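You operate a simulated robot arm through the tools that you are given. There is no shell and no other tool. Be economical: measure what you need, move in short steps, check, and stop when the job is done.

You are at the controls of a simulated robot arm. One attempt, no reset.

JOB
Oil the sanded patch on the stool leg, then take the leg out of the vice.
Fine: use the oil brush and stand it back in its well; wind the vice open and lay the leg on the desk top.

Only the result counts: the job must be done as asked and must still hold three seconds after the hand-in. Knocking over, shifting, dropping, spilling or breaking anything else fails it.

ROBOT AND FRAMES
A 7-joint arm with a two-finger parallel gripper, fixed in place. Base frame: the origin is at the foot of the arm, x ahead of it, y to its left, z up; the work surface is at about z = 79. Units: cm, degrees, N and s.
With the tool pointing down near the work surface it reaches from about 18 to 70 cm from the base axis. Its first joint turns from -115.0 to 115.0 degrees. Payload 3.91 kg.
Tool frame: the origin (TCP) lies between the finger pads and is the grasp point; the fingertips stand 3 cm ahead of it; z points along the fingers, y is the line along which they close. Largest opening 11 cm; finger width 2, thickness 1; the body of the gripper, 4.8 by 11.2 cm, starts 5.5 cm behind the TCP.
Orientation is told as [roll, pitch, yaw] about the base's x, y, z axes, in that order, counted from this pose: with the fingers straight down and closing along the base's y, the tool's x points along the base's -x, its y along +y and its z along -z.

CONTROLS
- The arm moves only by the tool servo_tool. Its argument "plan" is a list of rows, each a list of 7 numbers: the shift along the tool's x, y, z in cm, then the turn, a rotation vector about the tool's x, y, z in degrees, then the opening in per cent of the stroke, from 0 (shut) to 100 (fully open). In form: [[dx, dy, dz, wx, wy, wz, grip], ...]. A call has 1 to 12 rows; each row is the pose to reach, as a shift and turn from the pose commanded when the call began, along the tool's axes at that moment. Each row takes 0.2 s and may step no farther than 5 cm and 8.6 degrees from the row before; otherwise, or with a gripper value out of range, the whole call is refused. Where a pose cannot be reached the arm comes as near as it can. A force on the tool above 90 N (or 10 N above the force at the start of the call, whichever is more), or a blocked arm, ends the call early, and 0.2 s more pass. The fingers move at their own pace (about 10.8 cm/s each) and stop on an object; they squeeze with about 22 N. The grip force told is the motor's: it shows also when the fingers shut on nothing. Time passes only in rows, and 0.2 s behind the last, so rows that repeat a pose let the fingers close. The reply holds the time, the measured pose of the TCP, the force on the tool along the base axes, the opening and the grip force, in the units named above and with some noise, and new pictures: "pictures" is both (left out), scene, wrist or none.
- Cameras (640 x 400 px; columns grow to the right, rows downward): "scene" is fixed at [40.54, 66.95, 158.52]; the picture's right is [-0.94, -0.33, 0.00], its down [-0.22, 0.63, -0.75] and it looks along [0.25, -0.70, -0.67] (base axes); focal length 259 px, centre (320, 200). "wrist" rides on the gripper at [7.2, 1.7, -10.3] in the tool frame; the picture's right is [-0.23, 0.97, 0.00], its down [-0.76, -0.18, -0.62] and it looks along [-0.61, -0.14, 0.78] (tool axes); focal length 222 px, centre (320, 200). There is no depth. A picture from a camera that has moved, and an enlarged one, comes with that camera's place and axes in the base frame and with its lens. The place of the scene camera against the robot may be out by one fixed shift of up to 2.5 cm in any direction.
- slide_trunk(by): slides the trunk up (or, below 0, down) by that many cm; the arm rides with it, the base frame stays. It gives what a move gives, with no picture.
- close_up(camera, box): a new picture of the part [left, top, right, bottom] of that camera's present view, enlarged. The clock stands still meanwhile.
- hand_in(): hands the job in; it is judged then, once.

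Go step by step. Nothing tells you positions but the pictures and the camera data: compare them with the known pose of the tool, close in by small moves and look again before you grip or let go. The budget is 120 turns and 200 pictures, counting those below and the enlarged ones. Unless the task says otherwise, let go and move clear before handing in, and close with one line.

The tools are called by a JSON object that holds its "fn" and its "kwargs". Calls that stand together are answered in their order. servo_tool: Moves the arm, as the interface text tells. Its arguments: {"type":"object","properties":{"plan":{"type":"array","items":{"type":"array","items":{"type":"number"}}},"pictures":{"type":"string","enum":["both","scene","wrist","none"]}},"required":["plan"]} The other tools are called the same way: slide_trunk (by) slides the trunk up or down; close_up (camera, box) takes an enlarged picture of a part of a camera's view; hand_in () hands the job in.

At the start:

```text
clock: 0.0
ee_pos: [35.69, -30.8, 125.56]
tool_rot: [0.0, 0.0, 0.0]
wrist_force: [0.1, 0.4, -0.5]
grip_width: 10.99
finger_force: 0.0
trunk travel left (down, up): [-90.0, 9.0]
```

scene: 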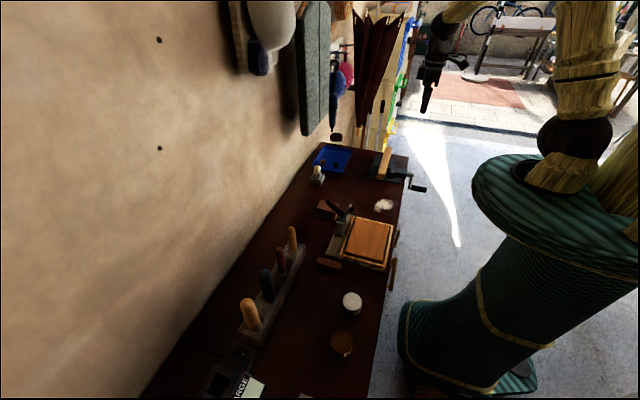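
wrist: 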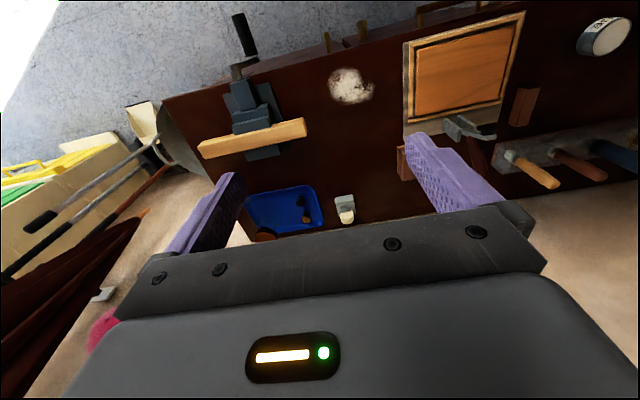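

I see a desk with a vice holding a wooden leg, a blue tray, a small bottle or well, and a tool rack. I'll take enlarged views to identify the oil brush and its well.

{"fn": "close_up", "kwargs": {"camera": "scene", "box": [280, 120, 440, 220]}}

{"fn": "close_up", "kwargs": {"camera": "scene", "box": [200, 200, 440, 400]}}

{"fn": "close_up", "kwargs": {"camera": "wrist", "box": [180, 0, 420, 250]}}

```text
4.00 times, centred on (360, 170) of scene
camera zoom: at [40.54, 66.95, 158.52], right [-0.94, -0.33, 0.0], down [-0.22, 0.63, -0.75], along [0.25, -0.7, -0.67], focal length 1035 px, centre (160, 320)
```

zoom: 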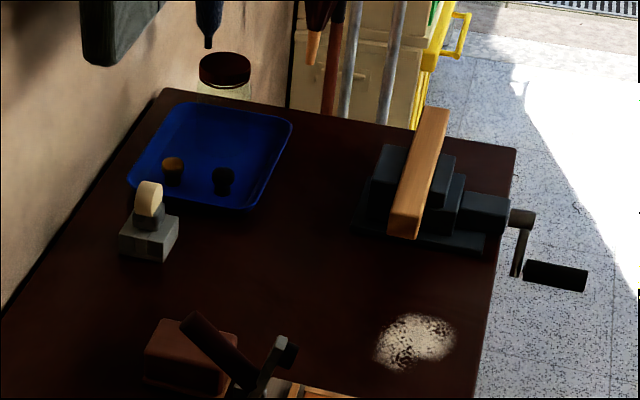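

```text
2.00 times, centred on (320, 300) of scene
camera zoom: at [40.54, 66.95, 158.52], right [-0.94, -0.33, 0.0], down [-0.22, 0.63, -0.75], along [0.25, -0.7, -0.67], focal length 518 px, centre (320, 0)
```

zoom: 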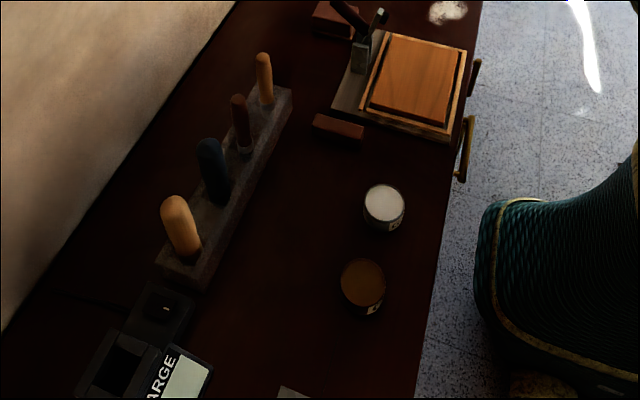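

```text
1.60 times, centred on (300, 125) of wrist
camera zoom: at [28.38, -29.09, 135.88], right [0.23, 0.97, 0.0], down [0.76, -0.18, 0.62], along [0.61, -0.14, -0.78], focal length 355 px, centre (352, 320)
```

zoom: 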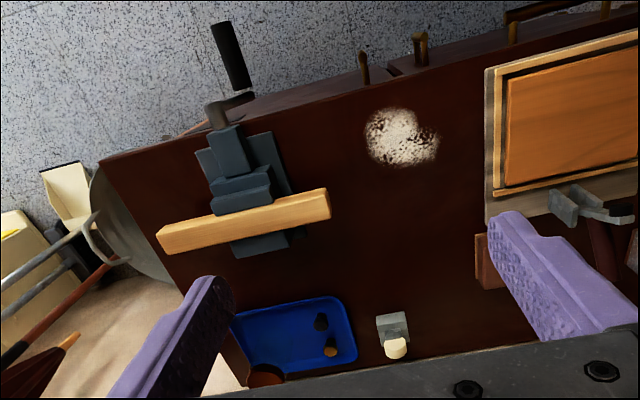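

The grey block with a cream head is near (76,-30), and the vice is near (45,-48) with its crank towards me. I'll move closer to see both.

{"fn": "servo_tool", "kwargs": {"plan": [[-4, 0, 3, 0, 0, 0, 100], [-8, 0, 6, 0, 0, 0, 100], [-12, 0, 9, 0, 0, 0, 100], [-12, 0, 12, 0, 0, 0, 100]], "pictures": "wrist"}}

{"fn": "close_up", "kwargs": {"camera": "scene", "box": [350, 130, 430, 200]}}

{"fn": "close_up", "kwargs": {"camera": "scene", "box": [300, 155, 350, 190]}}

{"fn": "close_up", "kwargs": {"camera": "scene", "box": [230, 220, 310, 350]}}

```text
clock: 1.0
ee_pos: [47.61, -30.86, 113.7]
tool_rot: [0.0, 0.1, 0.0]
wrist_force: [-0.5, 0.2, -0.3]
grip_width: 11.02
finger_force: 0.0
trunk travel left (down, up): [-90.0, 9.0]
camera wrist: at [40.3, -29.25, 123.96], right [0.23, 0.97, 0.0], down [0.76, -0.18, 0.62], along [0.61, -0.14, -0.78], focal length 222 px, centre (320, 200)
```

wrist: 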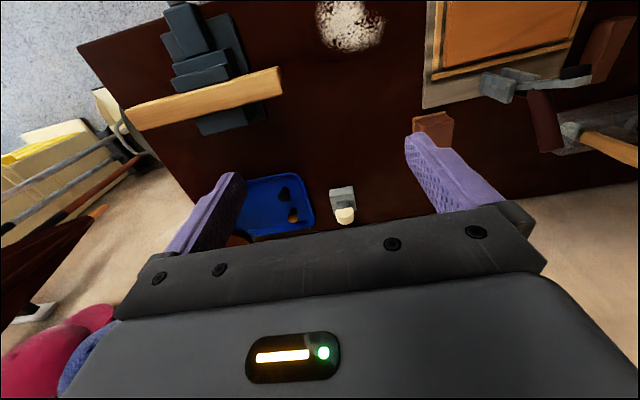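

```text
5.71 times, centred on (390, 165) of scene
camera zoom: at [40.54, 66.95, 158.52], right [-0.94, -0.33, 0.0], down [-0.22, 0.63, -0.75], along [0.25, -0.7, -0.67], focal length 1479 px, centre (-80, 400)
```

zoom: 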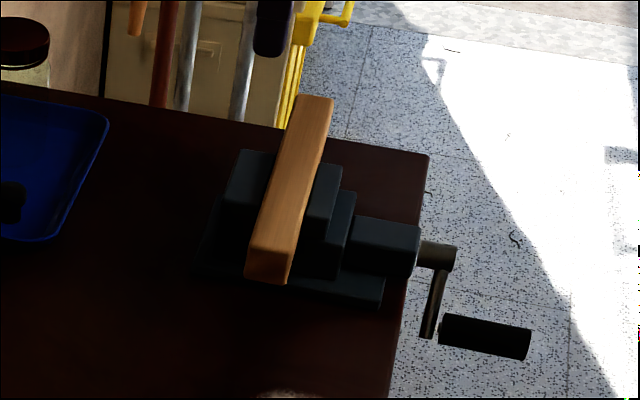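

```text
11.43 times, centred on (325, 172) of scene
camera zoom: at [40.54, 66.95, 158.52], right [-0.94, -0.33, 0.0], down [-0.22, 0.63, -0.75], along [0.25, -0.7, -0.67], focal length 2958 px, centre (263, 514)
```

zoom: 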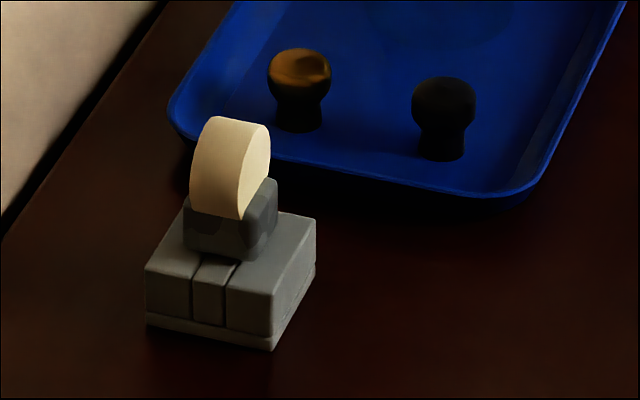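

```text
3.08 times, centred on (270, 285) of scene
camera zoom: at [40.54, 66.95, 158.52], right [-0.94, -0.33, 0.0], down [-0.22, 0.63, -0.75], along [0.25, -0.7, -0.67], focal length 796 px, centre (474, -62)
```

zoom: 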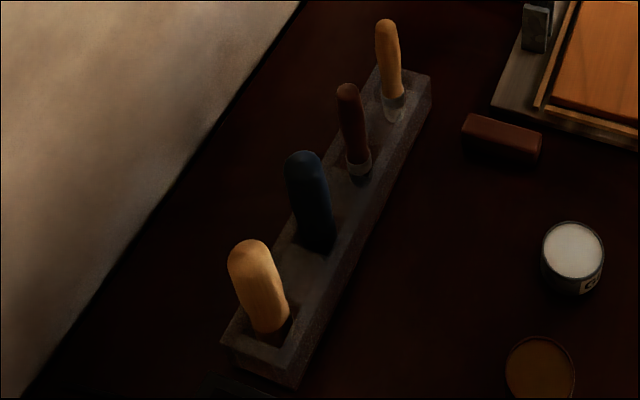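

The grey block doesn't look like a brush, but the rack of four handles near (68,15..45) might hold it. I'll move over there to identify the handles.

{"fn": "servo_tool", "kwargs": {"plan": [[2, 4.5, -1, 0, 0, 0, 100], [4, 9, -2, 0, 0, 0, 100], [5, 13.5, -3, 0, 0, 0, 100], [5, 18, -4, 0, 0, 0, 100], [5, 22.5, -4, 0, 0, 0, 100], [5, 27, -4, 0, 0, 0, 100], [5, 31.5, -4, 0, 0, 0, 100], [5, 36, -4, 0, 0, 0, 100], [5, 40.5, -4, 0, 0, 0, 100], [5, 45, -4, 0, 0, 0, 100], [5, 49.5, -4, 0, 0, 0, 100], [5, 52, -4, 0, 0, 0, 100]], "pictures": "wrist"}}

```text
refused: row 1 steps farther than a row can; nothing moved
```

{"fn": "servo_tool", "kwargs": {"plan": [[1.5, 4, -1, 0, 0, 0, 100], [3, 8, -2, 0, 0, 0, 100], [4, 12.5, -3, 0, 0, 0, 100], [5, 17, -4, 0, 0, 0, 100], [5, 21.5, -4, 0, 0, 0, 100], [5, 26, -4, 0, 0, 0, 100], [5, 30.5, -4, 0, 0, 0, 100], [5, 35, -4, 0, 0, 0, 100], [5, 39.5, -4, 0, 0, 0, 100], [5, 44, -4, 0, 0, 0, 100], [5, 48.5, -4, 0, 0, 0, 100], [5, 52, -4, 0, 0, 0, 100]], "pictures": "wrist"}}

```text
clock: 3.6
ee_pos: [42.72, 21.44, 117.57]
tool_rot: [0.0, 0.1, 0.0]
wrist_force: [0.0, -0.6, 0.3]
grip_width: 11.0
finger_force: 0.0
trunk travel left (down, up): [-90.0, 9.0]
camera wrist: at [35.52, 23.13, 127.95], right [0.23, 0.97, 0.0], down [0.76, -0.18, 0.62], along [0.61, -0.14, -0.78], focal length 222 px, centre (320, 200)
```

wrist: 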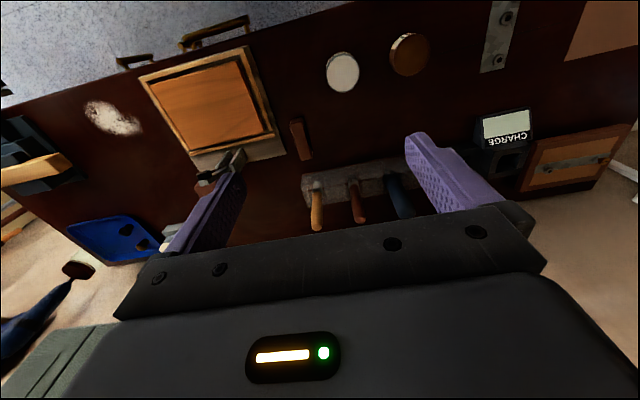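

{"fn": "close_up", "kwargs": {"camera": "wrist", "box": [290, 120, 450, 240]}}

{"fn": "close_up", "kwargs": {"camera": "wrist", "box": [300, 20, 460, 120]}}

{"fn": "close_up", "kwargs": {"camera": "scene", "box": [310, 180, 410, 280]}}

```text
3.33 times, centred on (370, 180) of wrist
camera zoom: at [35.52, 23.13, 127.95], right [0.23, 0.97, 0.0], down [0.76, -0.18, 0.62], along [0.61, -0.14, -0.78], focal length 740 px, centre (153, 267)
```

zoom: 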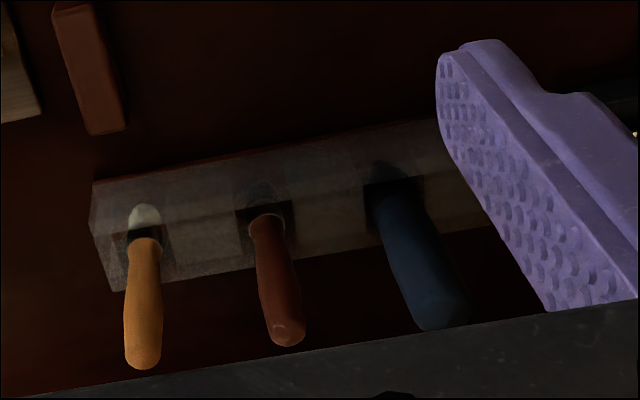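

```text
4.00 times, centred on (380, 70) of wrist
camera zoom: at [35.52, 23.13, 127.95], right [0.23, 0.97, 0.0], down [0.76, -0.18, 0.62], along [0.61, -0.14, -0.78], focal length 888 px, centre (80, 720)
```

zoom: 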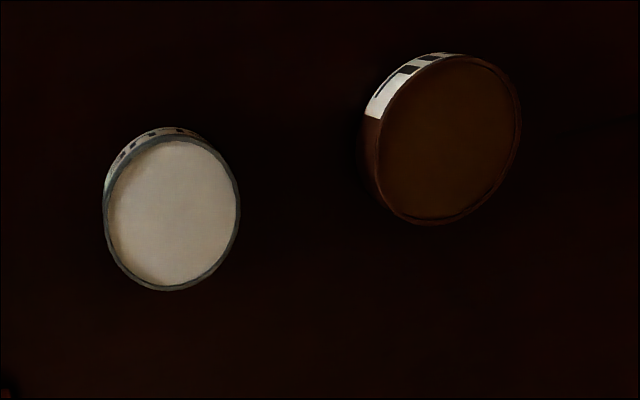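

```text
4.00 times, centred on (360, 230) of scene
camera zoom: at [40.54, 66.95, 158.52], right [-0.94, -0.33, 0.0], down [-0.22, 0.63, -0.75], along [0.25, -0.7, -0.67], focal length 1035 px, centre (160, 80)
```

zoom: 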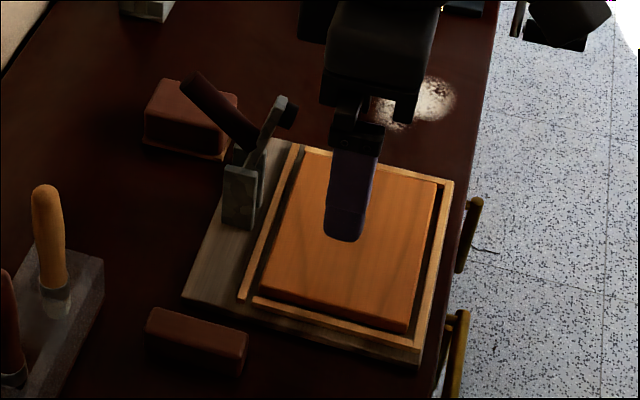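

The two open tins look like white wax or varnish and amber oil, with labels on their sides. I'll zoom in on those.

{"fn": "close_up", "kwargs": {"camera": "scene", "box": [325, 285, 375, 320]}}

{"fn": "close_up", "kwargs": {"camera": "scene", "box": [320, 325, 370, 365]}}

{"fn": "servo_tool", "kwargs": {"plan": [[4, 2, 0, 0, -8, 0, 100], [8, 4, 2, 0, -16, 0, 100], [12, 6, 5, 0, -24, 0, 100], [15, 8, 8, 0, -32, 0, 100], [18, 8, 11, 0, -40, 0, 100]], "pictures": "wrist"}}

```text
11.43 times, centred on (350, 302) of scene
camera zoom: at [40.54, 66.95, 158.52], right [-0.94, -0.33, 0.0], down [-0.22, 0.63, -0.75], along [0.25, -0.7, -0.67], focal length 2958 px, centre (-23, -971)
```

zoom: 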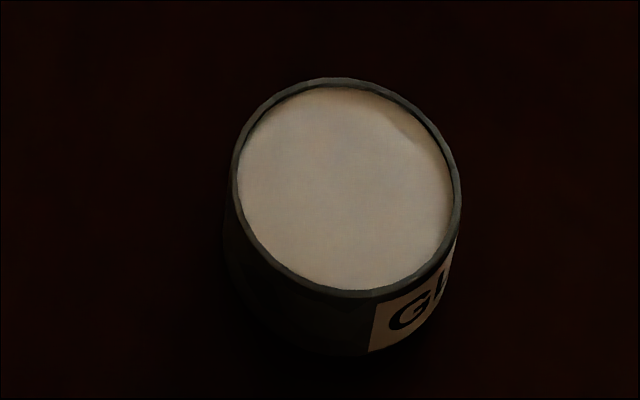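

```text
10.00 times, centred on (345, 345) of scene
camera zoom: at [40.54, 66.95, 158.52], right [-0.94, -0.33, 0.0], down [-0.22, 0.63, -0.75], along [0.25, -0.7, -0.67], focal length 2588 px, centre (70, -1250)
```

zoom: 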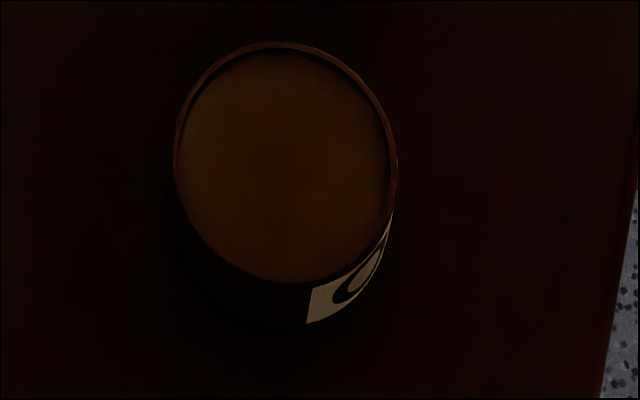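

```text
refused: row 3 steps farther than a row can; nothing moved
```

White is labelled glue and brown is oil. Next I'll tilt the camera towards the rack's front for labels and bristles.

{"fn": "servo_tool", "kwargs": {"plan": [[3, 2, 0, 0, -8, 0, 100], [6, 4, 2, 0, -16, 0, 100], [9, 6, 4, 0, -24, 0, 100], [12, 8, 6, 0, -32, 0, 100], [14, 8, 10, 0, -40, 0, 100]], "pictures": "wrist"}}

```text
clock: 4.8
ee_pos: [28.46, 29.3, 107.89]
tool_rot: [0.1, -40.2, 0.0]
wrist_force: [-0.6, -0.2, -0.4]
grip_width: 11.0
finger_force: 0.0
trunk travel left (down, up): [-90.0, 9.0]
camera wrist: at [16.28, 31.04, 111.05], right [0.17, 0.97, 0.15], down [0.18, -0.18, 0.97], along [0.97, -0.14, -0.21], focal length 222 px, centre (320, 200)
```

wrist: 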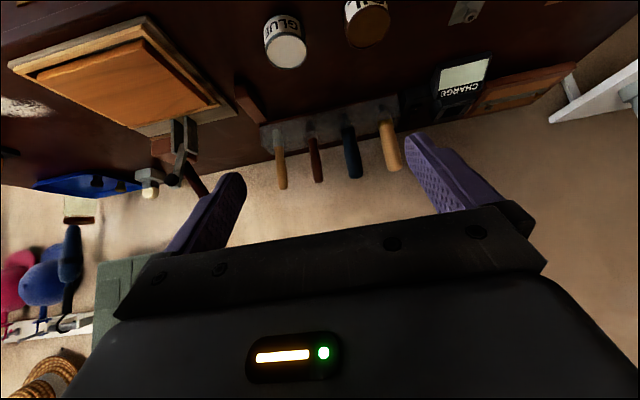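

{"fn": "close_up", "kwargs": {"camera": "wrist", "box": [250, 90, 420, 200]}}

{"fn": "close_up", "kwargs": {"camera": "wrist", "box": [60, 100, 220, 220]}}

{"fn": "close_up", "kwargs": {"camera": "wrist", "box": [240, 0, 420, 100]}}

```text
3.64 times, centred on (335, 145) of wrist
camera zoom: at [16.28, 31.04, 111.05], right [0.17, 0.97, 0.15], down [0.18, -0.18, 0.97], along [0.97, -0.14, -0.21], focal length 808 px, centre (266, 400)
```

zoom: 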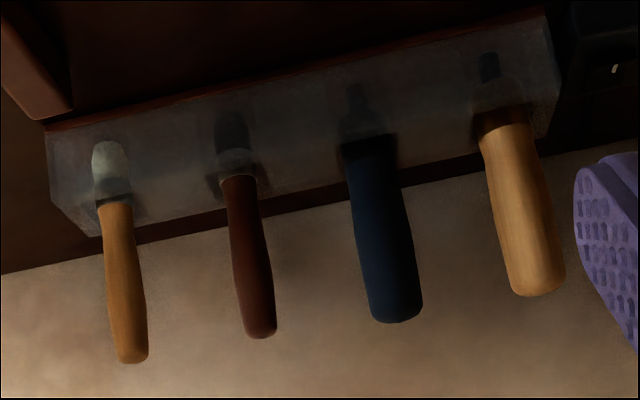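

```text
3.33 times, centred on (140, 160) of wrist
camera zoom: at [16.28, 31.04, 111.05], right [0.17, 0.97, 0.15], down [0.18, -0.18, 0.97], along [0.97, -0.14, -0.21], focal length 740 px, centre (920, 333)
```

zoom: 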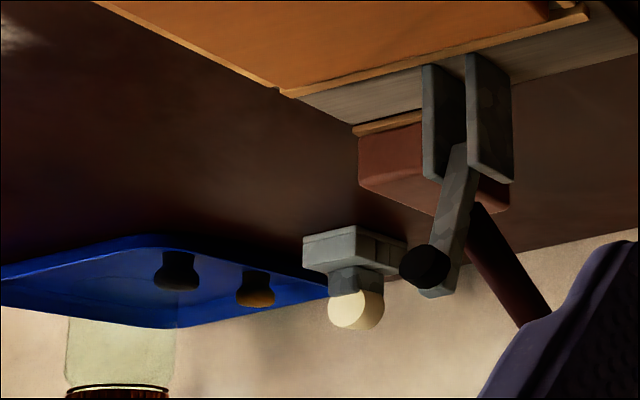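

```text
3.56 times, centred on (330, 50) of wrist
camera zoom: at [16.28, 31.04, 111.05], right [0.17, 0.97, 0.15], down [0.18, -0.18, 0.97], along [0.97, -0.14, -0.21], focal length 790 px, centre (284, 733)
```

zoom: 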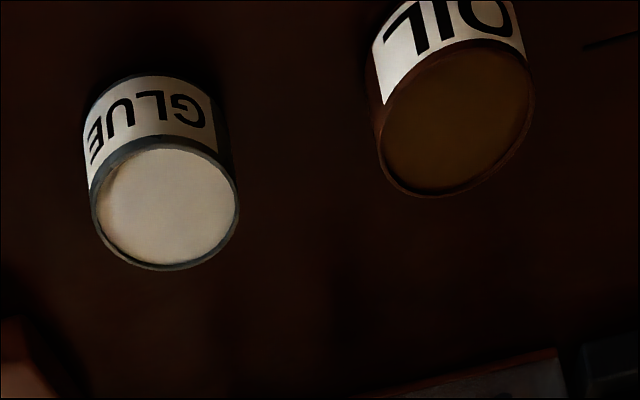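

The second handle (dark red, around (68.5,24)) has a brown-stained tip, while the first looks pale (glue). I'll move closer to confirm.

{"fn": "servo_tool", "kwargs": {"plan": [[-3.8, 0, 3, 0, 0, 0, 50], [-7.6, -1, 6, 0, 0, 0, 50], [-11.4, -2, 9, 0, 0, 0, 50], [-15.2, -3, 12, 0, 0, 0, 50], [-18, -4, 14, 0, 0, 0, 50]], "pictures": "wrist"}}

{"fn": "close_up", "kwargs": {"camera": "wrist", "box": [220, 80, 420, 220]}}

```text
clock: 6.0
ee_pos: [51.69, 25.3, 108.56]
tool_rot: [-0.1, -40.0, 0.1]
wrist_force: [0.5, -0.2, 0.2]
grip_width: 5.51
finger_force: 0.0
trunk travel left (down, up): [-90.0, 9.0]
camera wrist: at [39.41, 26.92, 111.89], right [0.17, 0.97, 0.15], down [0.18, -0.18, 0.97], along [0.97, -0.14, -0.21], focal length 222 px, centre (320, 200)
```

wrist: 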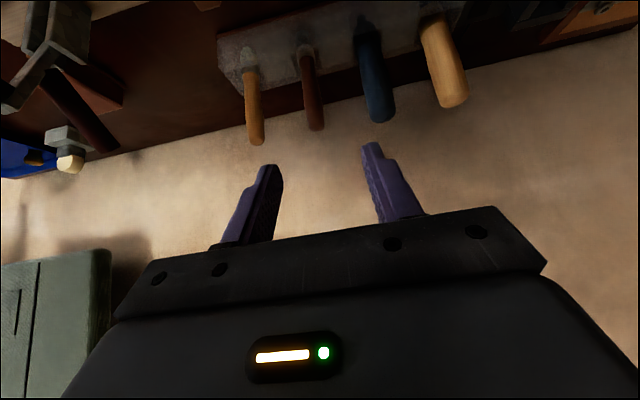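

```text
2.86 times, centred on (320, 150) of wrist
camera zoom: at [39.41, 26.92, 111.89], right [0.17, 0.97, 0.15], down [0.18, -0.18, 0.97], along [0.97, -0.14, -0.21], focal length 635 px, centre (320, 343)
```

zoom: 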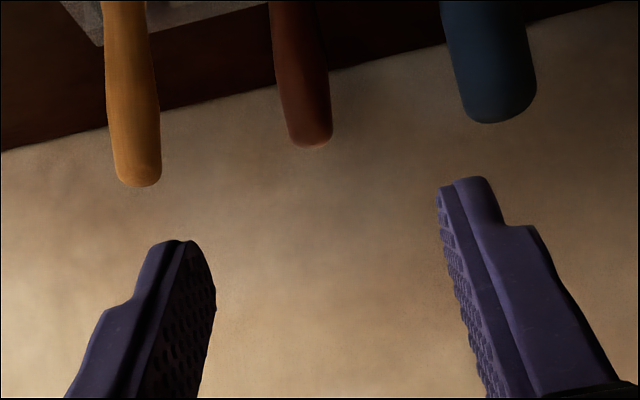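

{"fn": "close_up", "kwargs": {"camera": "wrist", "box": [210, 20, 350, 110]}}

{"fn": "close_up", "kwargs": {"camera": "wrist", "box": [340, 0, 480, 90]}}

```text
4.44 times, centred on (280, 65) of wrist
camera zoom: at [39.41, 26.92, 111.89], right [0.17, 0.97, 0.15], down [0.18, -0.18, 0.97], along [0.97, -0.14, -0.21], focal length 987 px, centre (498, 800)
```

zoom: 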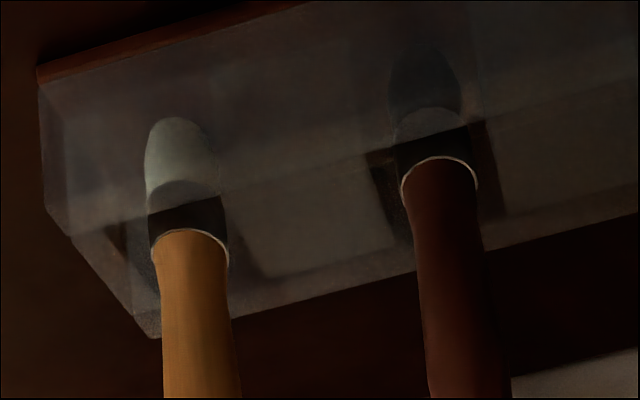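

```text
4.44 times, centred on (410, 45) of wrist
camera zoom: at [39.41, 26.92, 111.89], right [0.17, 0.97, 0.15], down [0.18, -0.18, 0.97], along [0.97, -0.14, -0.21], focal length 987 px, centre (-80, 889)
```

zoom: 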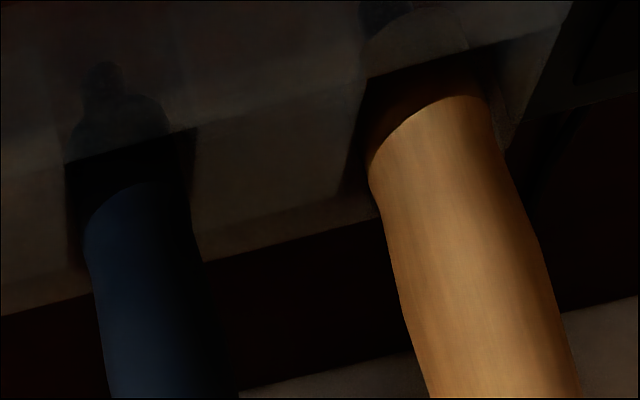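

The second handle has dark, oil-stained bristles, so it's the oil brush. I'll move to a pre-grasp point in front of it.

{"fn": "servo_tool", "kwargs": {"plan": [[-0.5, -0.5, 4.5, 0, 0, 0, 50], [-1, -1, 9, 0, 0, 0, 50], [-1.4, -1.5, 13, 0, 0, 0, 50], [-1.4, -1.5, 16, 0, 0, 0, 50]]}}

```text
clock: 7.0
ee_pos: [62.9, 23.86, 97.1]
tool_rot: [0.0, -40.0, -0.1]
wrist_force: [-0.1, -0.1, 0.3]
grip_width: 5.49
finger_force: 0.1
trunk travel left (down, up): [-90.0, 9.0]
camera wrist: at [50.69, 25.49, 100.27], right [0.17, 0.97, 0.15], down [0.18, -0.18, 0.97], along [0.97, -0.14, -0.21], focal length 222 px, centre (320, 200)
```

scene: 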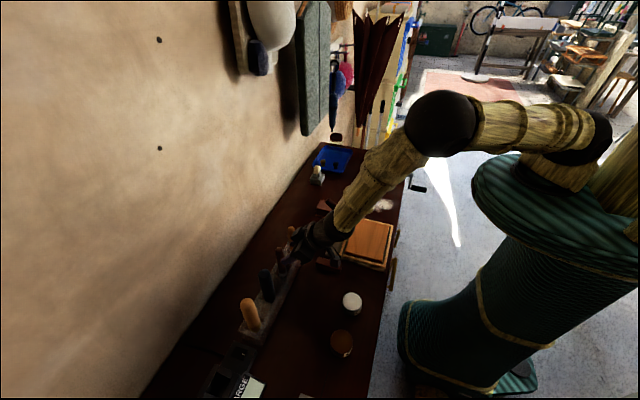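
wrist: 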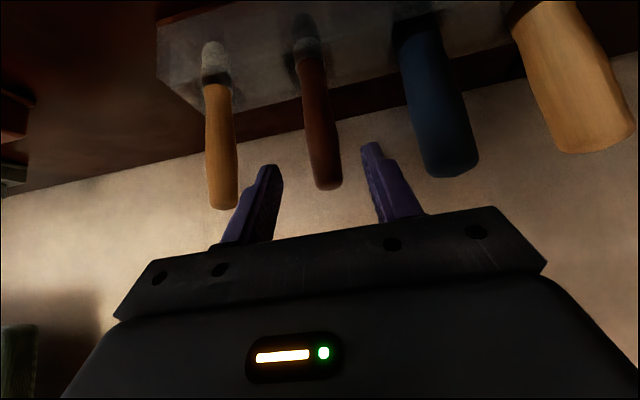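

The fingers line up with the handle, so I'll advance to it and look again.

{"fn": "servo_tool", "kwargs": {"plan": [[0, 0, 3, 0, 0, 0, 50], [0, 0, 6, 0, 0, 0, 50], [0, 0, 8, 0, 0, 0, 50]]}}

{"fn": "close_up", "kwargs": {"camera": "wrist", "box": [160, 60, 480, 260]}}

```text
clock: 7.8
ee_pos: [68.04, 23.79, 90.76]
tool_rot: [0.0, -39.8, 0.0]
wrist_force: [0.4, 0.1, 0.7]
grip_width: 5.49
finger_force: 0.0
trunk travel left (down, up): [-90.0, 9.0]
camera wrist: at [55.8, 25.45, 94.0], right [0.17, 0.97, 0.15], down [0.18, -0.18, 0.97], along [0.97, -0.14, -0.21], focal length 222 px, centre (320, 200)
```

scene: 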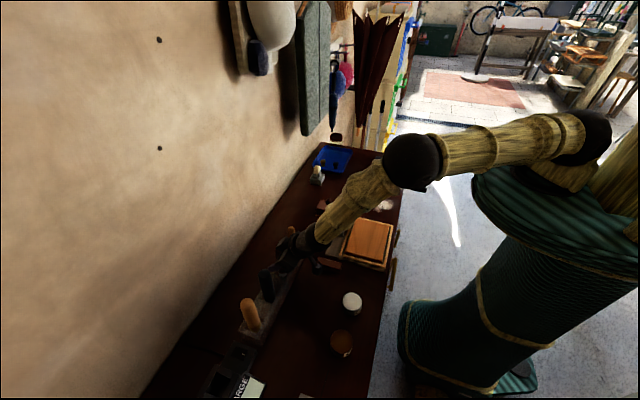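
wrist: 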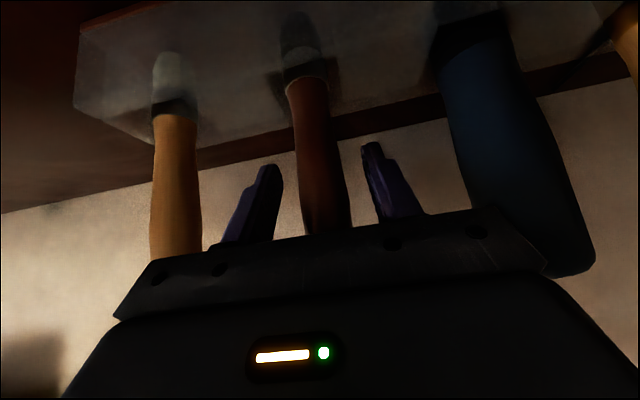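

```text
2.00 times, centred on (320, 160) of wrist
camera zoom: at [55.8, 25.45, 94.0], right [0.17, 0.97, 0.15], down [0.18, -0.18, 0.97], along [0.97, -0.14, -0.21], focal length 444 px, centre (320, 280)
```

zoom: 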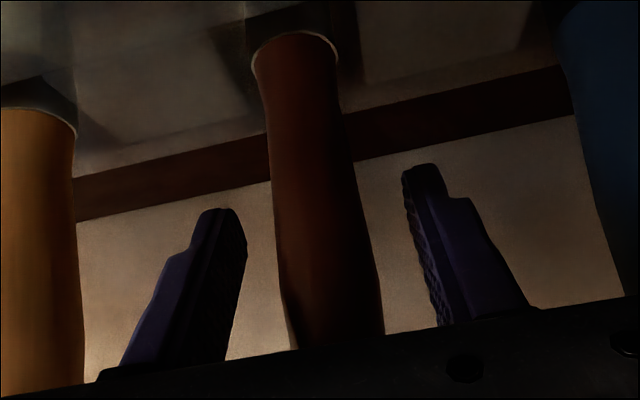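

The handle is centred between the pads, so I'll close.

{"fn": "servo_tool", "kwargs": {"plan": [[0, 0, 0, 0, 0, 0, 25], [0, 0, 0, 0, 0, 0, 0], [0, 0, 0, 0, 0, 0, 0], [0, 0, 0, 0, 0, 0, 0]], "pictures": "none"}}

```text
clock: 8.8
ee_pos: [67.98, 23.82, 90.8]
tool_rot: [0.0, -40.0, 0.0]
wrist_force: [0.4, -0.1, 0.4]
grip_width: 2.47
finger_force: 22.1
trunk travel left (down, up): [-90.0, 9.0]
```

I'm holding it (2.47 cm wide). Next I'll lift straight up out of the well.

{"fn": "servo_tool", "kwargs": {"plan": [[-1.29, 0, -1.53, 0, 0, 0, 0], [-2.57, 0, -3.06, 0, 0, 0, 0], [-5.14, 0, -6.13, 0, 0, 0, 0], [-7.71, 0, -9.19, 0, 0, 0, 0]]}}

{"fn": "close_up", "kwargs": {"camera": "wrist", "box": [160, 0, 480, 200]}}

```text
clock: 9.8
ee_pos: [67.8, 23.73, 102.99]
tool_rot: [0.1, -40.0, 0.1]
wrist_force: [0.4, 0.5, 0.1]
grip_width: 2.47
finger_force: 21.7
trunk travel left (down, up): [-90.0, 9.0]
camera wrist: at [55.6, 25.37, 106.14], right [0.17, 0.97, 0.15], down [0.18, -0.18, 0.97], along [0.97, -0.14, -0.21], focal length 222 px, centre (320, 200)
```

scene: 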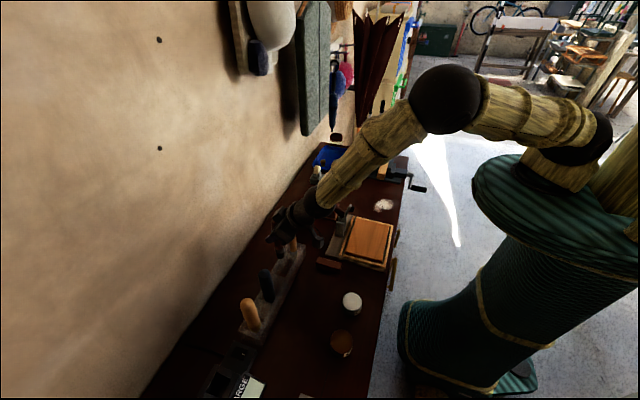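
wrist: 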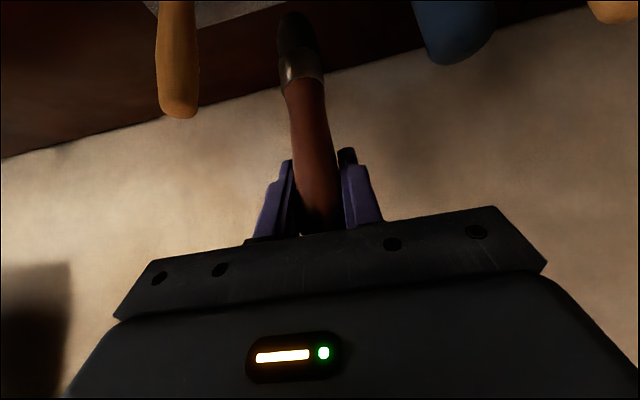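

```text
2.00 times, centred on (320, 100) of wrist
camera zoom: at [55.6, 25.37, 106.14], right [0.17, 0.97, 0.15], down [0.18, -0.18, 0.97], along [0.97, -0.14, -0.21], focal length 444 px, centre (320, 400)
```

zoom: 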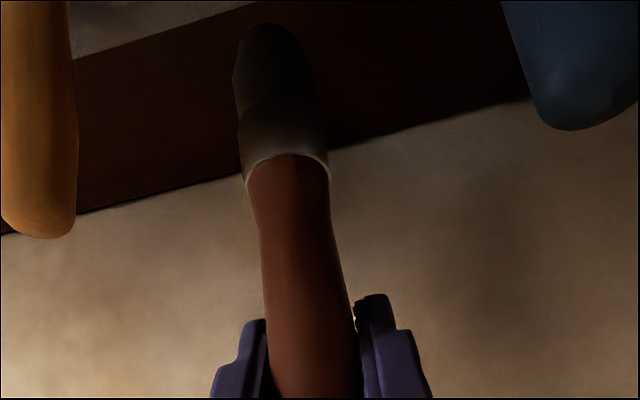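

I have a brush with dark bristles and its tip is about 11.5–12.5 cm below the TCP. Next I'll carry it above the oil tin near (43.8,37.8).

{"fn": "servo_tool", "kwargs": {"plan": [[1.78, 0, -4.1, 0, 0, 0, 0], [3.56, 0, -8.2, 0, 0, 0, 0], [5.98, 2, -11.55, 0, 0, 0, 0], [8.27, 5.5, -13.48, 0, 0, 0, 0], [10.57, 9, -15.4, 0, 0, 0, 0], [12.87, 12, -17.33, 0, 0, 0, 0], [15.17, 14, -19.26, 0, 0, 0, 0]]}}

{"fn": "close_up", "kwargs": {"camera": "wrist", "box": [160, 0, 480, 200]}}

{"fn": "close_up", "kwargs": {"camera": "scene", "box": [260, 260, 420, 400]}}

```text
clock: 11.4
ee_pos: [43.8, 37.74, 107.96]
tool_rot: [0.1, -40.0, 0.0]
wrist_force: [0.2, -0.9, -1.5]
grip_width: 2.49
finger_force: 22.1
trunk travel left (down, up): [-90.0, 9.0]
camera wrist: at [31.59, 39.4, 111.2], right [0.17, 0.97, 0.15], down [0.18, -0.18, 0.97], along [0.97, -0.14, -0.21], focal length 222 px, centre (320, 200)
```

scene: 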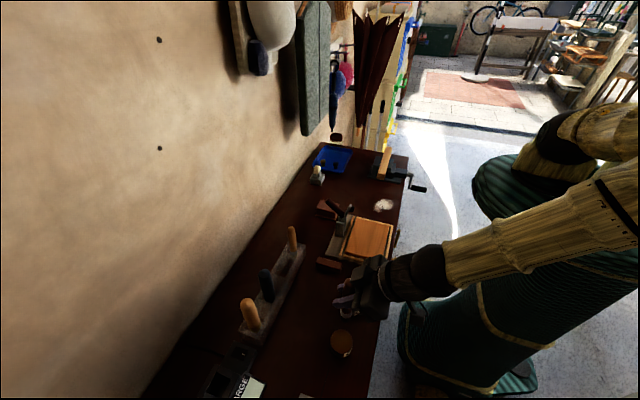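
wrist: 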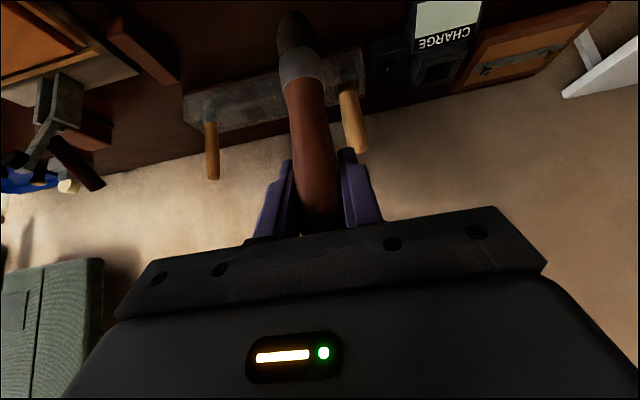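

```text
2.00 times, centred on (320, 100) of wrist
camera zoom: at [31.59, 39.4, 111.2], right [0.17, 0.97, 0.15], down [0.18, -0.18, 0.97], along [0.97, -0.14, -0.21], focal length 444 px, centre (320, 400)
```

zoom: 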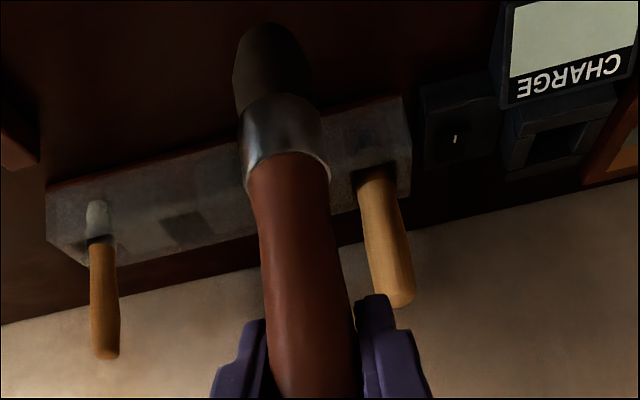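

```text
2.86 times, centred on (340, 330) of scene
camera zoom: at [40.54, 66.95, 158.52], right [-0.94, -0.33, 0.0], down [-0.22, 0.63, -0.75], along [0.25, -0.7, -0.67], focal length 739 px, centre (263, -171)
```

zoom: 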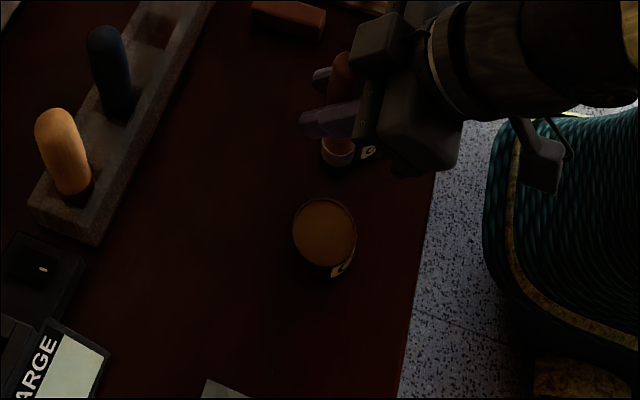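

The tin and brush estimates agree at about (43.6,38.1). I'll descend part way and check with the scene camera.

{"fn": "servo_tool", "kwargs": {"plan": [[2.6, 0.3, 3.06, 0, 0, 0, 0], [5.14, 0.4, 6.13, 0, 0, 0, 0], [6.5, 0.4, 7.7, 0, 0, 0, 0]], "pictures": "none"}}

{"fn": "close_up", "kwargs": {"camera": "scene", "box": [300, 290, 400, 370]}}

{"fn": "close_up", "kwargs": {"camera": "wrist", "box": [220, 0, 420, 140]}}

```text
clock: 12.2
ee_pos: [44.01, 38.03, 97.68]
tool_rot: [0.0, -40.0, 0.0]
wrist_force: [-0.2, 0.3, -0.2]
grip_width: 2.48
finger_force: 21.8
trunk travel left (down, up): [-90.0, 9.0]
```

```text
5.00 times, centred on (350, 330) of scene
camera zoom: at [40.54, 66.95, 158.52], right [-0.94, -0.33, 0.0], down [-0.22, 0.63, -0.75], along [0.25, -0.7, -0.67], focal length 1294 px, centre (170, -450)
```

zoom: 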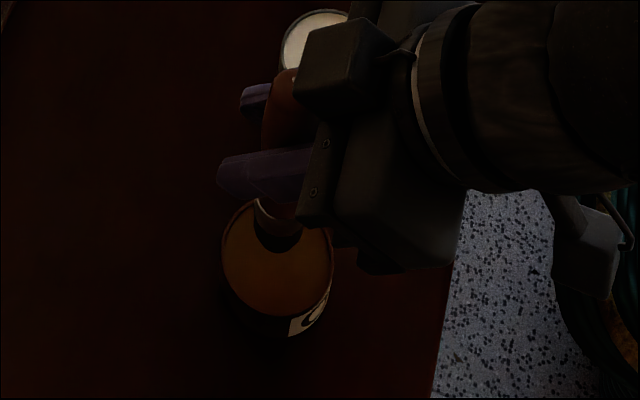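

```text
2.86 times, centred on (320, 70) of wrist
camera zoom: at [31.87, 39.65, 100.9], right [0.17, 0.97, 0.15], down [0.18, -0.18, 0.97], along [0.97, -0.14, -0.21], focal length 635 px, centre (320, 571)
```

zoom: 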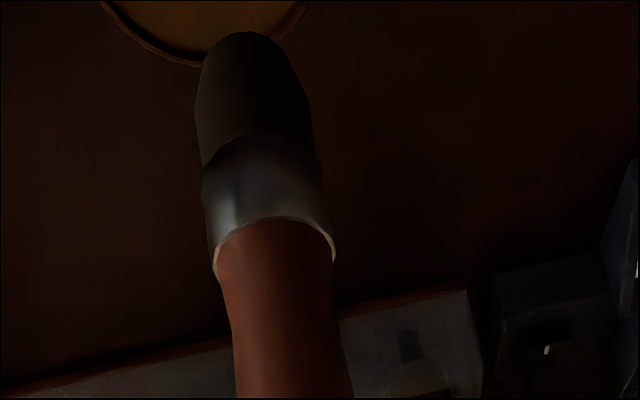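

The tip is about 0.5 cm off the tin centre in y, so I'll correct that and dip down gently.

{"fn": "servo_tool", "kwargs": {"plan": [[0, -0.5, 0, 0, 0, 0, 0], [0.96, -0.5, 1.15, 0, 0, 0, 0], [1.93, -0.5, 2.3, 0, 0, 0, 0], [2.57, -0.5, 3.06, 0, 0, 0, 0]], "pictures": "none"}}

{"fn": "close_up", "kwargs": {"camera": "scene", "box": [300, 290, 400, 370]}}

{"fn": "close_up", "kwargs": {"camera": "wrist", "box": [220, 0, 420, 140]}}

```text
clock: 13.2
ee_pos: [43.89, 37.62, 93.72]
tool_rot: [0.0, -40.0, 0.0]
wrist_force: [-0.4, -0.2, -0.7]
grip_width: 2.49
finger_force: 21.6
trunk travel left (down, up): [-90.0, 9.0]
```

```text
5.00 times, centred on (350, 330) of scene
camera zoom: at [40.54, 66.95, 158.52], right [-0.94, -0.33, 0.0], down [-0.22, 0.63, -0.75], along [0.25, -0.7, -0.67], focal length 1294 px, centre (170, -450)
```

zoom: 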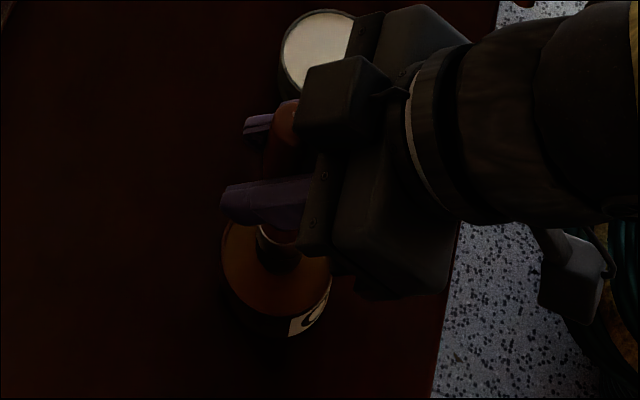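

```text
2.86 times, centred on (320, 70) of wrist
camera zoom: at [31.71, 39.26, 96.97], right [0.17, 0.97, 0.15], down [0.18, -0.18, 0.97], along [0.97, -0.14, -0.21], focal length 635 px, centre (320, 571)
```

zoom: 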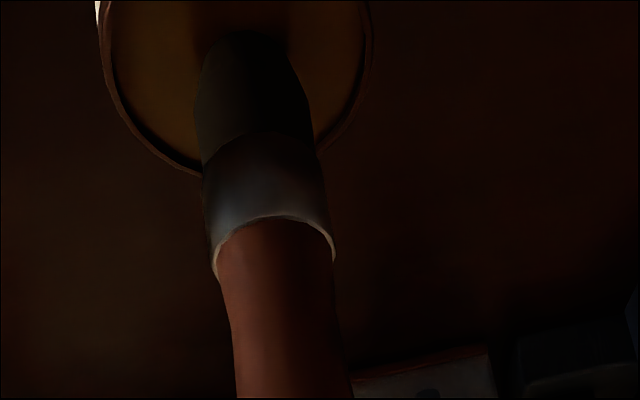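

The brush is centred in the tin, with the tip just at the surface. I'll go about 1.5 cm lower.

{"fn": "servo_tool", "kwargs": {"plan": [[0.48, 0, 0.57, 0, 0, 0, 0], [0.96, 0, 1.15, 0, 0, 0, 0], [0.96, 0, 1.15, 0, 0, 0, 0]], "pictures": "none"}}

{"fn": "close_up", "kwargs": {"camera": "wrist", "box": [220, 0, 420, 140]}}

```text
clock: 14.0
ee_pos: [43.92, 37.53, 92.48]
tool_rot: [0.1, -40.3, -0.1]
wrist_force: [2.9, -0.9, 16.1]
grip_width: 2.48
finger_force: 22.1
trunk travel left (down, up): [-90.0, 9.0]
```

```text
2.86 times, centred on (320, 70) of wrist
camera zoom: at [31.71, 39.25, 95.71], right [0.17, 0.97, 0.15], down [0.18, -0.18, 0.97], along [0.97, -0.14, -0.21], focal length 635 px, centre (320, 571)
```

zoom: 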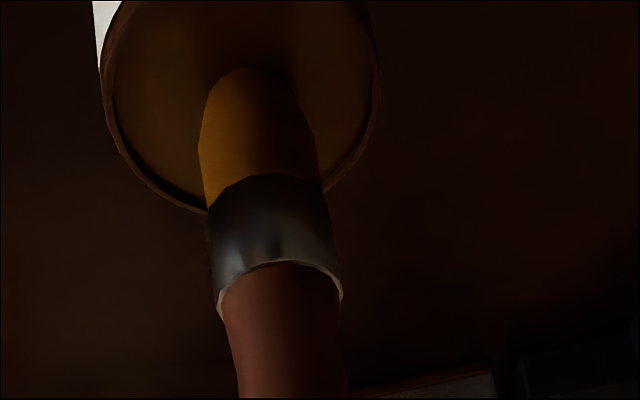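

The bristles turned amber, so the brush is loaded. I'll lift and carry it across towards the vice.

{"fn": "servo_tool", "kwargs": {"plan": [[-1.2, 0, -1.4, 0, 0, 0, 0], [-3.7, 0, -4.4, 0, 0, 0, 0], [-6.3, 0, -7.5, 0, 0, 0, 0], [-9, -0.5, -10.7, 0, 0, 0, 0], [-9.5, -5, -12.5, 0, 0, 0, 0], [-8.5, -9.5, -13.5, 0, 0, 0, 0], [-7.5, -14, -14.5, 0, 0, 0, 0], [-6.5, -18.5, -15.5, 0, 0, 0, 0], [-5.5, -23, -16.5, 0, 0, 0, 0], [-4.5, -27.5, -17.5, 0, 0, 0, 0], [-3.5, -32, -18.5, 0, 0, 0, 0], [-2.5, -36.5, -19.5, 0, 0, 0, 0]], "pictures": "none"}}

```text
clock: 16.6
ee_pos: [45.29, 1.59, 104.8]
tool_rot: [0.4, -40.0, -0.2]
wrist_force: [0.5, -0.7, 0.3]
grip_width: 2.48
finger_force: 21.9
out of reach, approached as far as the arm can: row 9, 10, 11, 12
trunk travel left (down, up): [-90.0, 9.0]
```

The path came too near the base with this tilt, so I'll continue at a larger x. A small step first shows where the command stands.

{"fn": "servo_tool", "kwargs": {"plan": [[-1.5, 0, -1.8, 0, 0, 0, 0], [-2, 0, -2, 0, 0, 0, 0]], "pictures": "both"}}

```text
clock: 17.2
ee_pos: [46.1, 2.17, 107.65]
tool_rot: [-0.1, -39.9, 0.1]
wrist_force: [-0.5, 0.2, -0.4]
grip_width: 2.48
finger_force: 22.2
out of reach, approached as far as the arm can: row 1, 2
trunk travel left (down, up): [-90.0, 9.0]
camera wrist: at [33.89, 3.89, 110.82], right [0.17, 0.97, 0.14], down [0.18, -0.18, 0.97], along [0.97, -0.14, -0.21], focal length 222 px, centre (320, 200)
```

scene: 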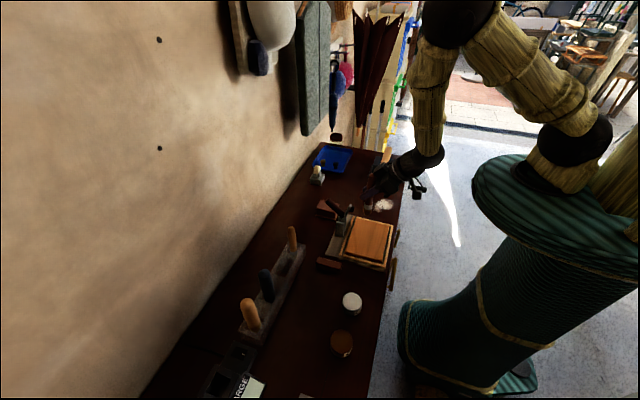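
wrist: 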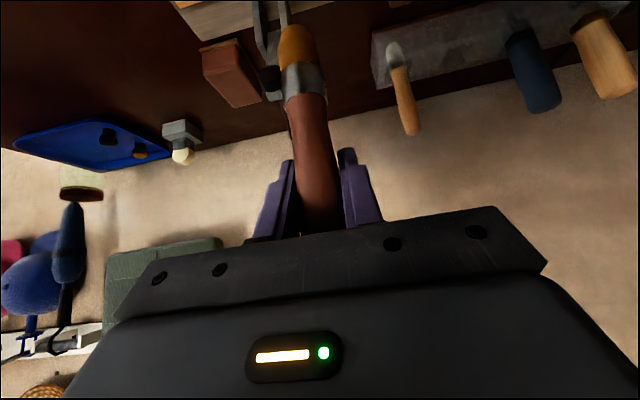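

The command stays at the unreachable pose, so I'll bring it back to x≈45 and continue towards the vice.

{"fn": "servo_tool", "kwargs": {"plan": [[-2.42, -2.5, 3.34, 0, 0, 0, 0], [-4.84, -5, 6.68, 0, 0, 0, 0], [-7.26, -7.5, 10, 0, 0, 0, 0], [-7.26, -12.3, 10, 0, 0, 0, 0], [-7.26, -17.1, 10, 0, 0, 0, 0], [-7.26, -21.9, 10, 0, 0, 0, 0], [-7.26, -26.7, 10, 0, 0, 0, 0]], "pictures": "none"}}

```text
clock: 18.8
ee_pos: [58.34, -24.6, 104.29]
tool_rot: [0.1, -39.9, 0.0]
wrist_force: [-0.9, -0.4, -0.9]
grip_width: 2.42
finger_force: 21.8
trunk travel left (down, up): [-90.0, 9.0]
```

The step was taken from the real pose, and nothing was touched. I'll rotate the tool back down, higher up, to view the vice.

{"fn": "servo_tool", "kwargs": {"plan": [[0.4, -1, -4.5, 0, 8, 0, 0], [0.8, -2, -9, 0, 16, 0, 0], [1.2, -3, -13.5, 0, 24, 0, 0], [1.6, -4, -18, 0, 32, 0, 0], [2, -5, -22.5, 0, 40, 0, 0]], "pictures": "wrist"}}

{"fn": "close_up", "kwargs": {"camera": "wrist", "box": [80, 0, 320, 150]}}

{"fn": "close_up", "kwargs": {"camera": "scene", "box": [365, 140, 405, 190]}}

```text
clock: 20.0
ee_pos: [42.37, -29.4, 120.47]
tool_rot: [0.0, 0.0, 0.1]
wrist_force: [-0.5, -0.5, 0.3]
grip_width: 2.46
finger_force: 22.1
trunk travel left (down, up): [-90.0, 9.0]
camera wrist: at [35.04, -27.81, 130.82], right [0.23, 0.97, 0.0], down [0.76, -0.18, 0.62], along [0.61, -0.14, -0.78], focal length 222 px, centre (320, 200)
```

wrist: 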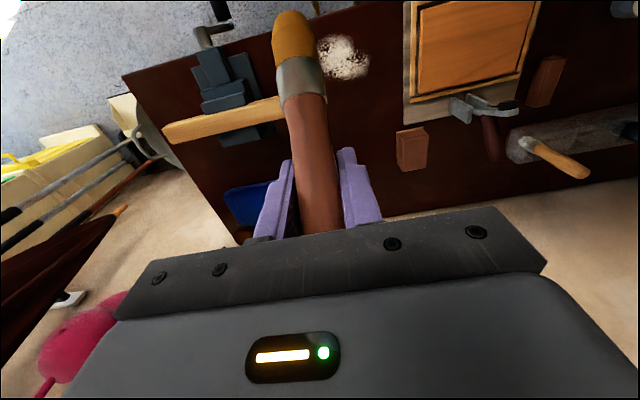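

```text
2.67 times, centred on (200, 75) of wrist
camera zoom: at [35.04, -27.81, 130.82], right [0.23, 0.97, 0.0], down [0.76, -0.18, 0.62], along [0.61, -0.14, -0.78], focal length 592 px, centre (640, 533)
```

zoom: 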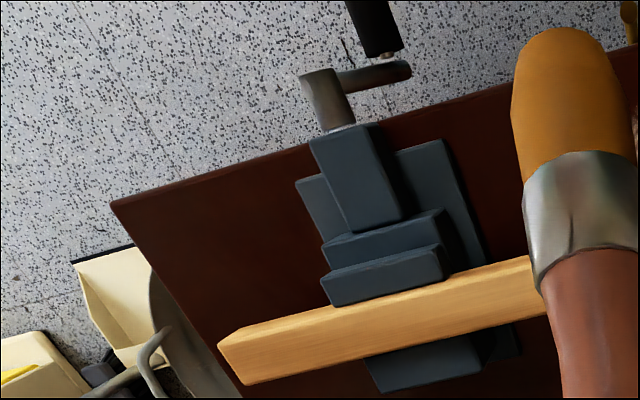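

```text
8.00 times, centred on (385, 165) of scene
camera zoom: at [40.54, 66.95, 158.52], right [-0.94, -0.33, 0.0], down [-0.22, 0.63, -0.75], along [0.25, -0.7, -0.67], focal length 2070 px, centre (-200, 480)
```

zoom: 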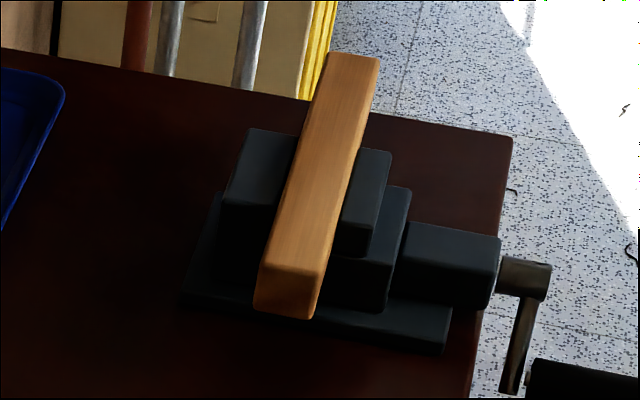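

The brush is wet. I need a closer look at the leg's top to find the patch.

{"fn": "servo_tool", "kwargs": {"plan": [[1.2, -4, 2, 0, 0, 0, 0], [2.4, -8, 4, 0, 0, 0, 0], [3.6, -12, 6, 0, 0, 0, 0], [4.4, -16, 6, 0, 0, 0, 0], [4.4, -20, 6, 0, 0, 0, 0]], "pictures": "wrist"}}

{"fn": "close_up", "kwargs": {"camera": "wrist", "box": [160, 20, 480, 200]}}

```text
clock: 21.2
ee_pos: [38.18, -49.71, 114.37]
tool_rot: [0.0, 0.0, 0.1]
wrist_force: [0.1, -0.2, -0.3]
grip_width: 2.45
finger_force: 22.1
trunk travel left (down, up): [-90.0, 9.0]
camera wrist: at [30.84, -47.99, 124.72], right [0.23, 0.97, 0.0], down [0.76, -0.18, 0.62], along [0.61, -0.14, -0.78], focal length 222 px, centre (320, 200)
```

wrist: 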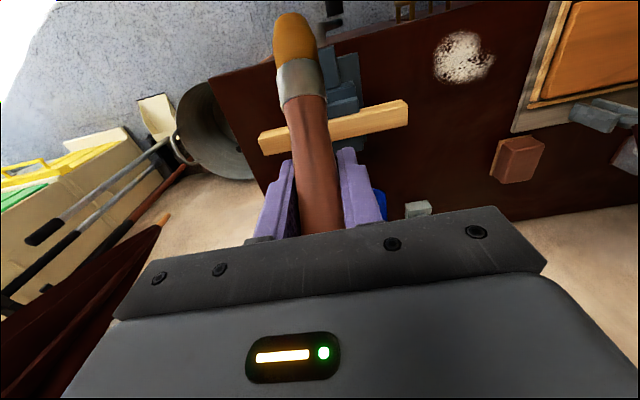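

```text
2.00 times, centred on (320, 110) of wrist
camera zoom: at [30.84, -47.99, 124.72], right [0.23, 0.97, 0.0], down [0.76, -0.18, 0.62], along [0.61, -0.14, -0.78], focal length 444 px, centre (320, 380)
```

zoom: 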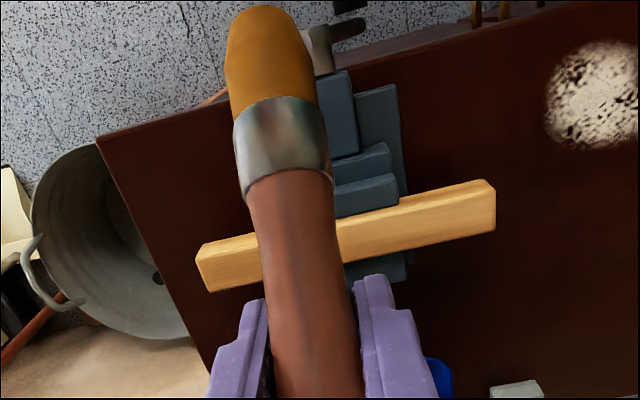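

The brush hides part of the leg, so I'll shift in +y and closer, then zoom.

{"fn": "servo_tool", "kwargs": {"plan": [[2, 4, 1.5, 0, 0, 0, 0], [3, 8, 3, 0, 0, 0, 0], [3, 12, 5, 0, 0, 0, 0]], "pictures": "none"}}

{"fn": "close_up", "kwargs": {"camera": "wrist", "box": [120, 60, 320, 180]}}

```text
clock: 22.0
ee_pos: [34.83, -37.27, 109.71]
tool_rot: [-0.1, 0.0, -0.1]
wrist_force: [0.1, 0.1, 0.0]
grip_width: 2.45
finger_force: 21.7
trunk travel left (down, up): [-90.0, 9.0]
```

```text
3.20 times, centred on (220, 120) of wrist
camera zoom: at [27.59, -35.7, 119.98], right [0.23, 0.97, 0.0], down [0.76, -0.18, 0.62], along [0.61, -0.14, -0.78], focal length 711 px, centre (640, 456)
```

zoom: 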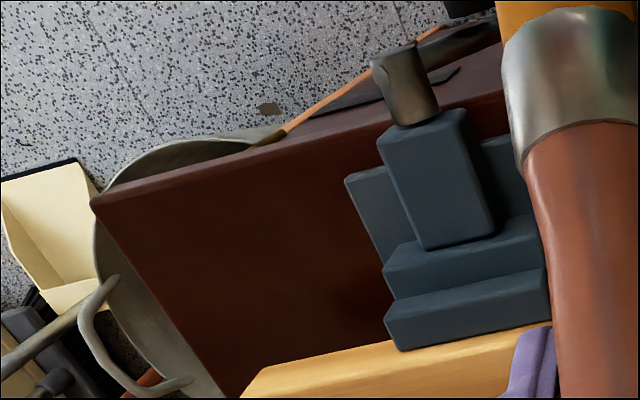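

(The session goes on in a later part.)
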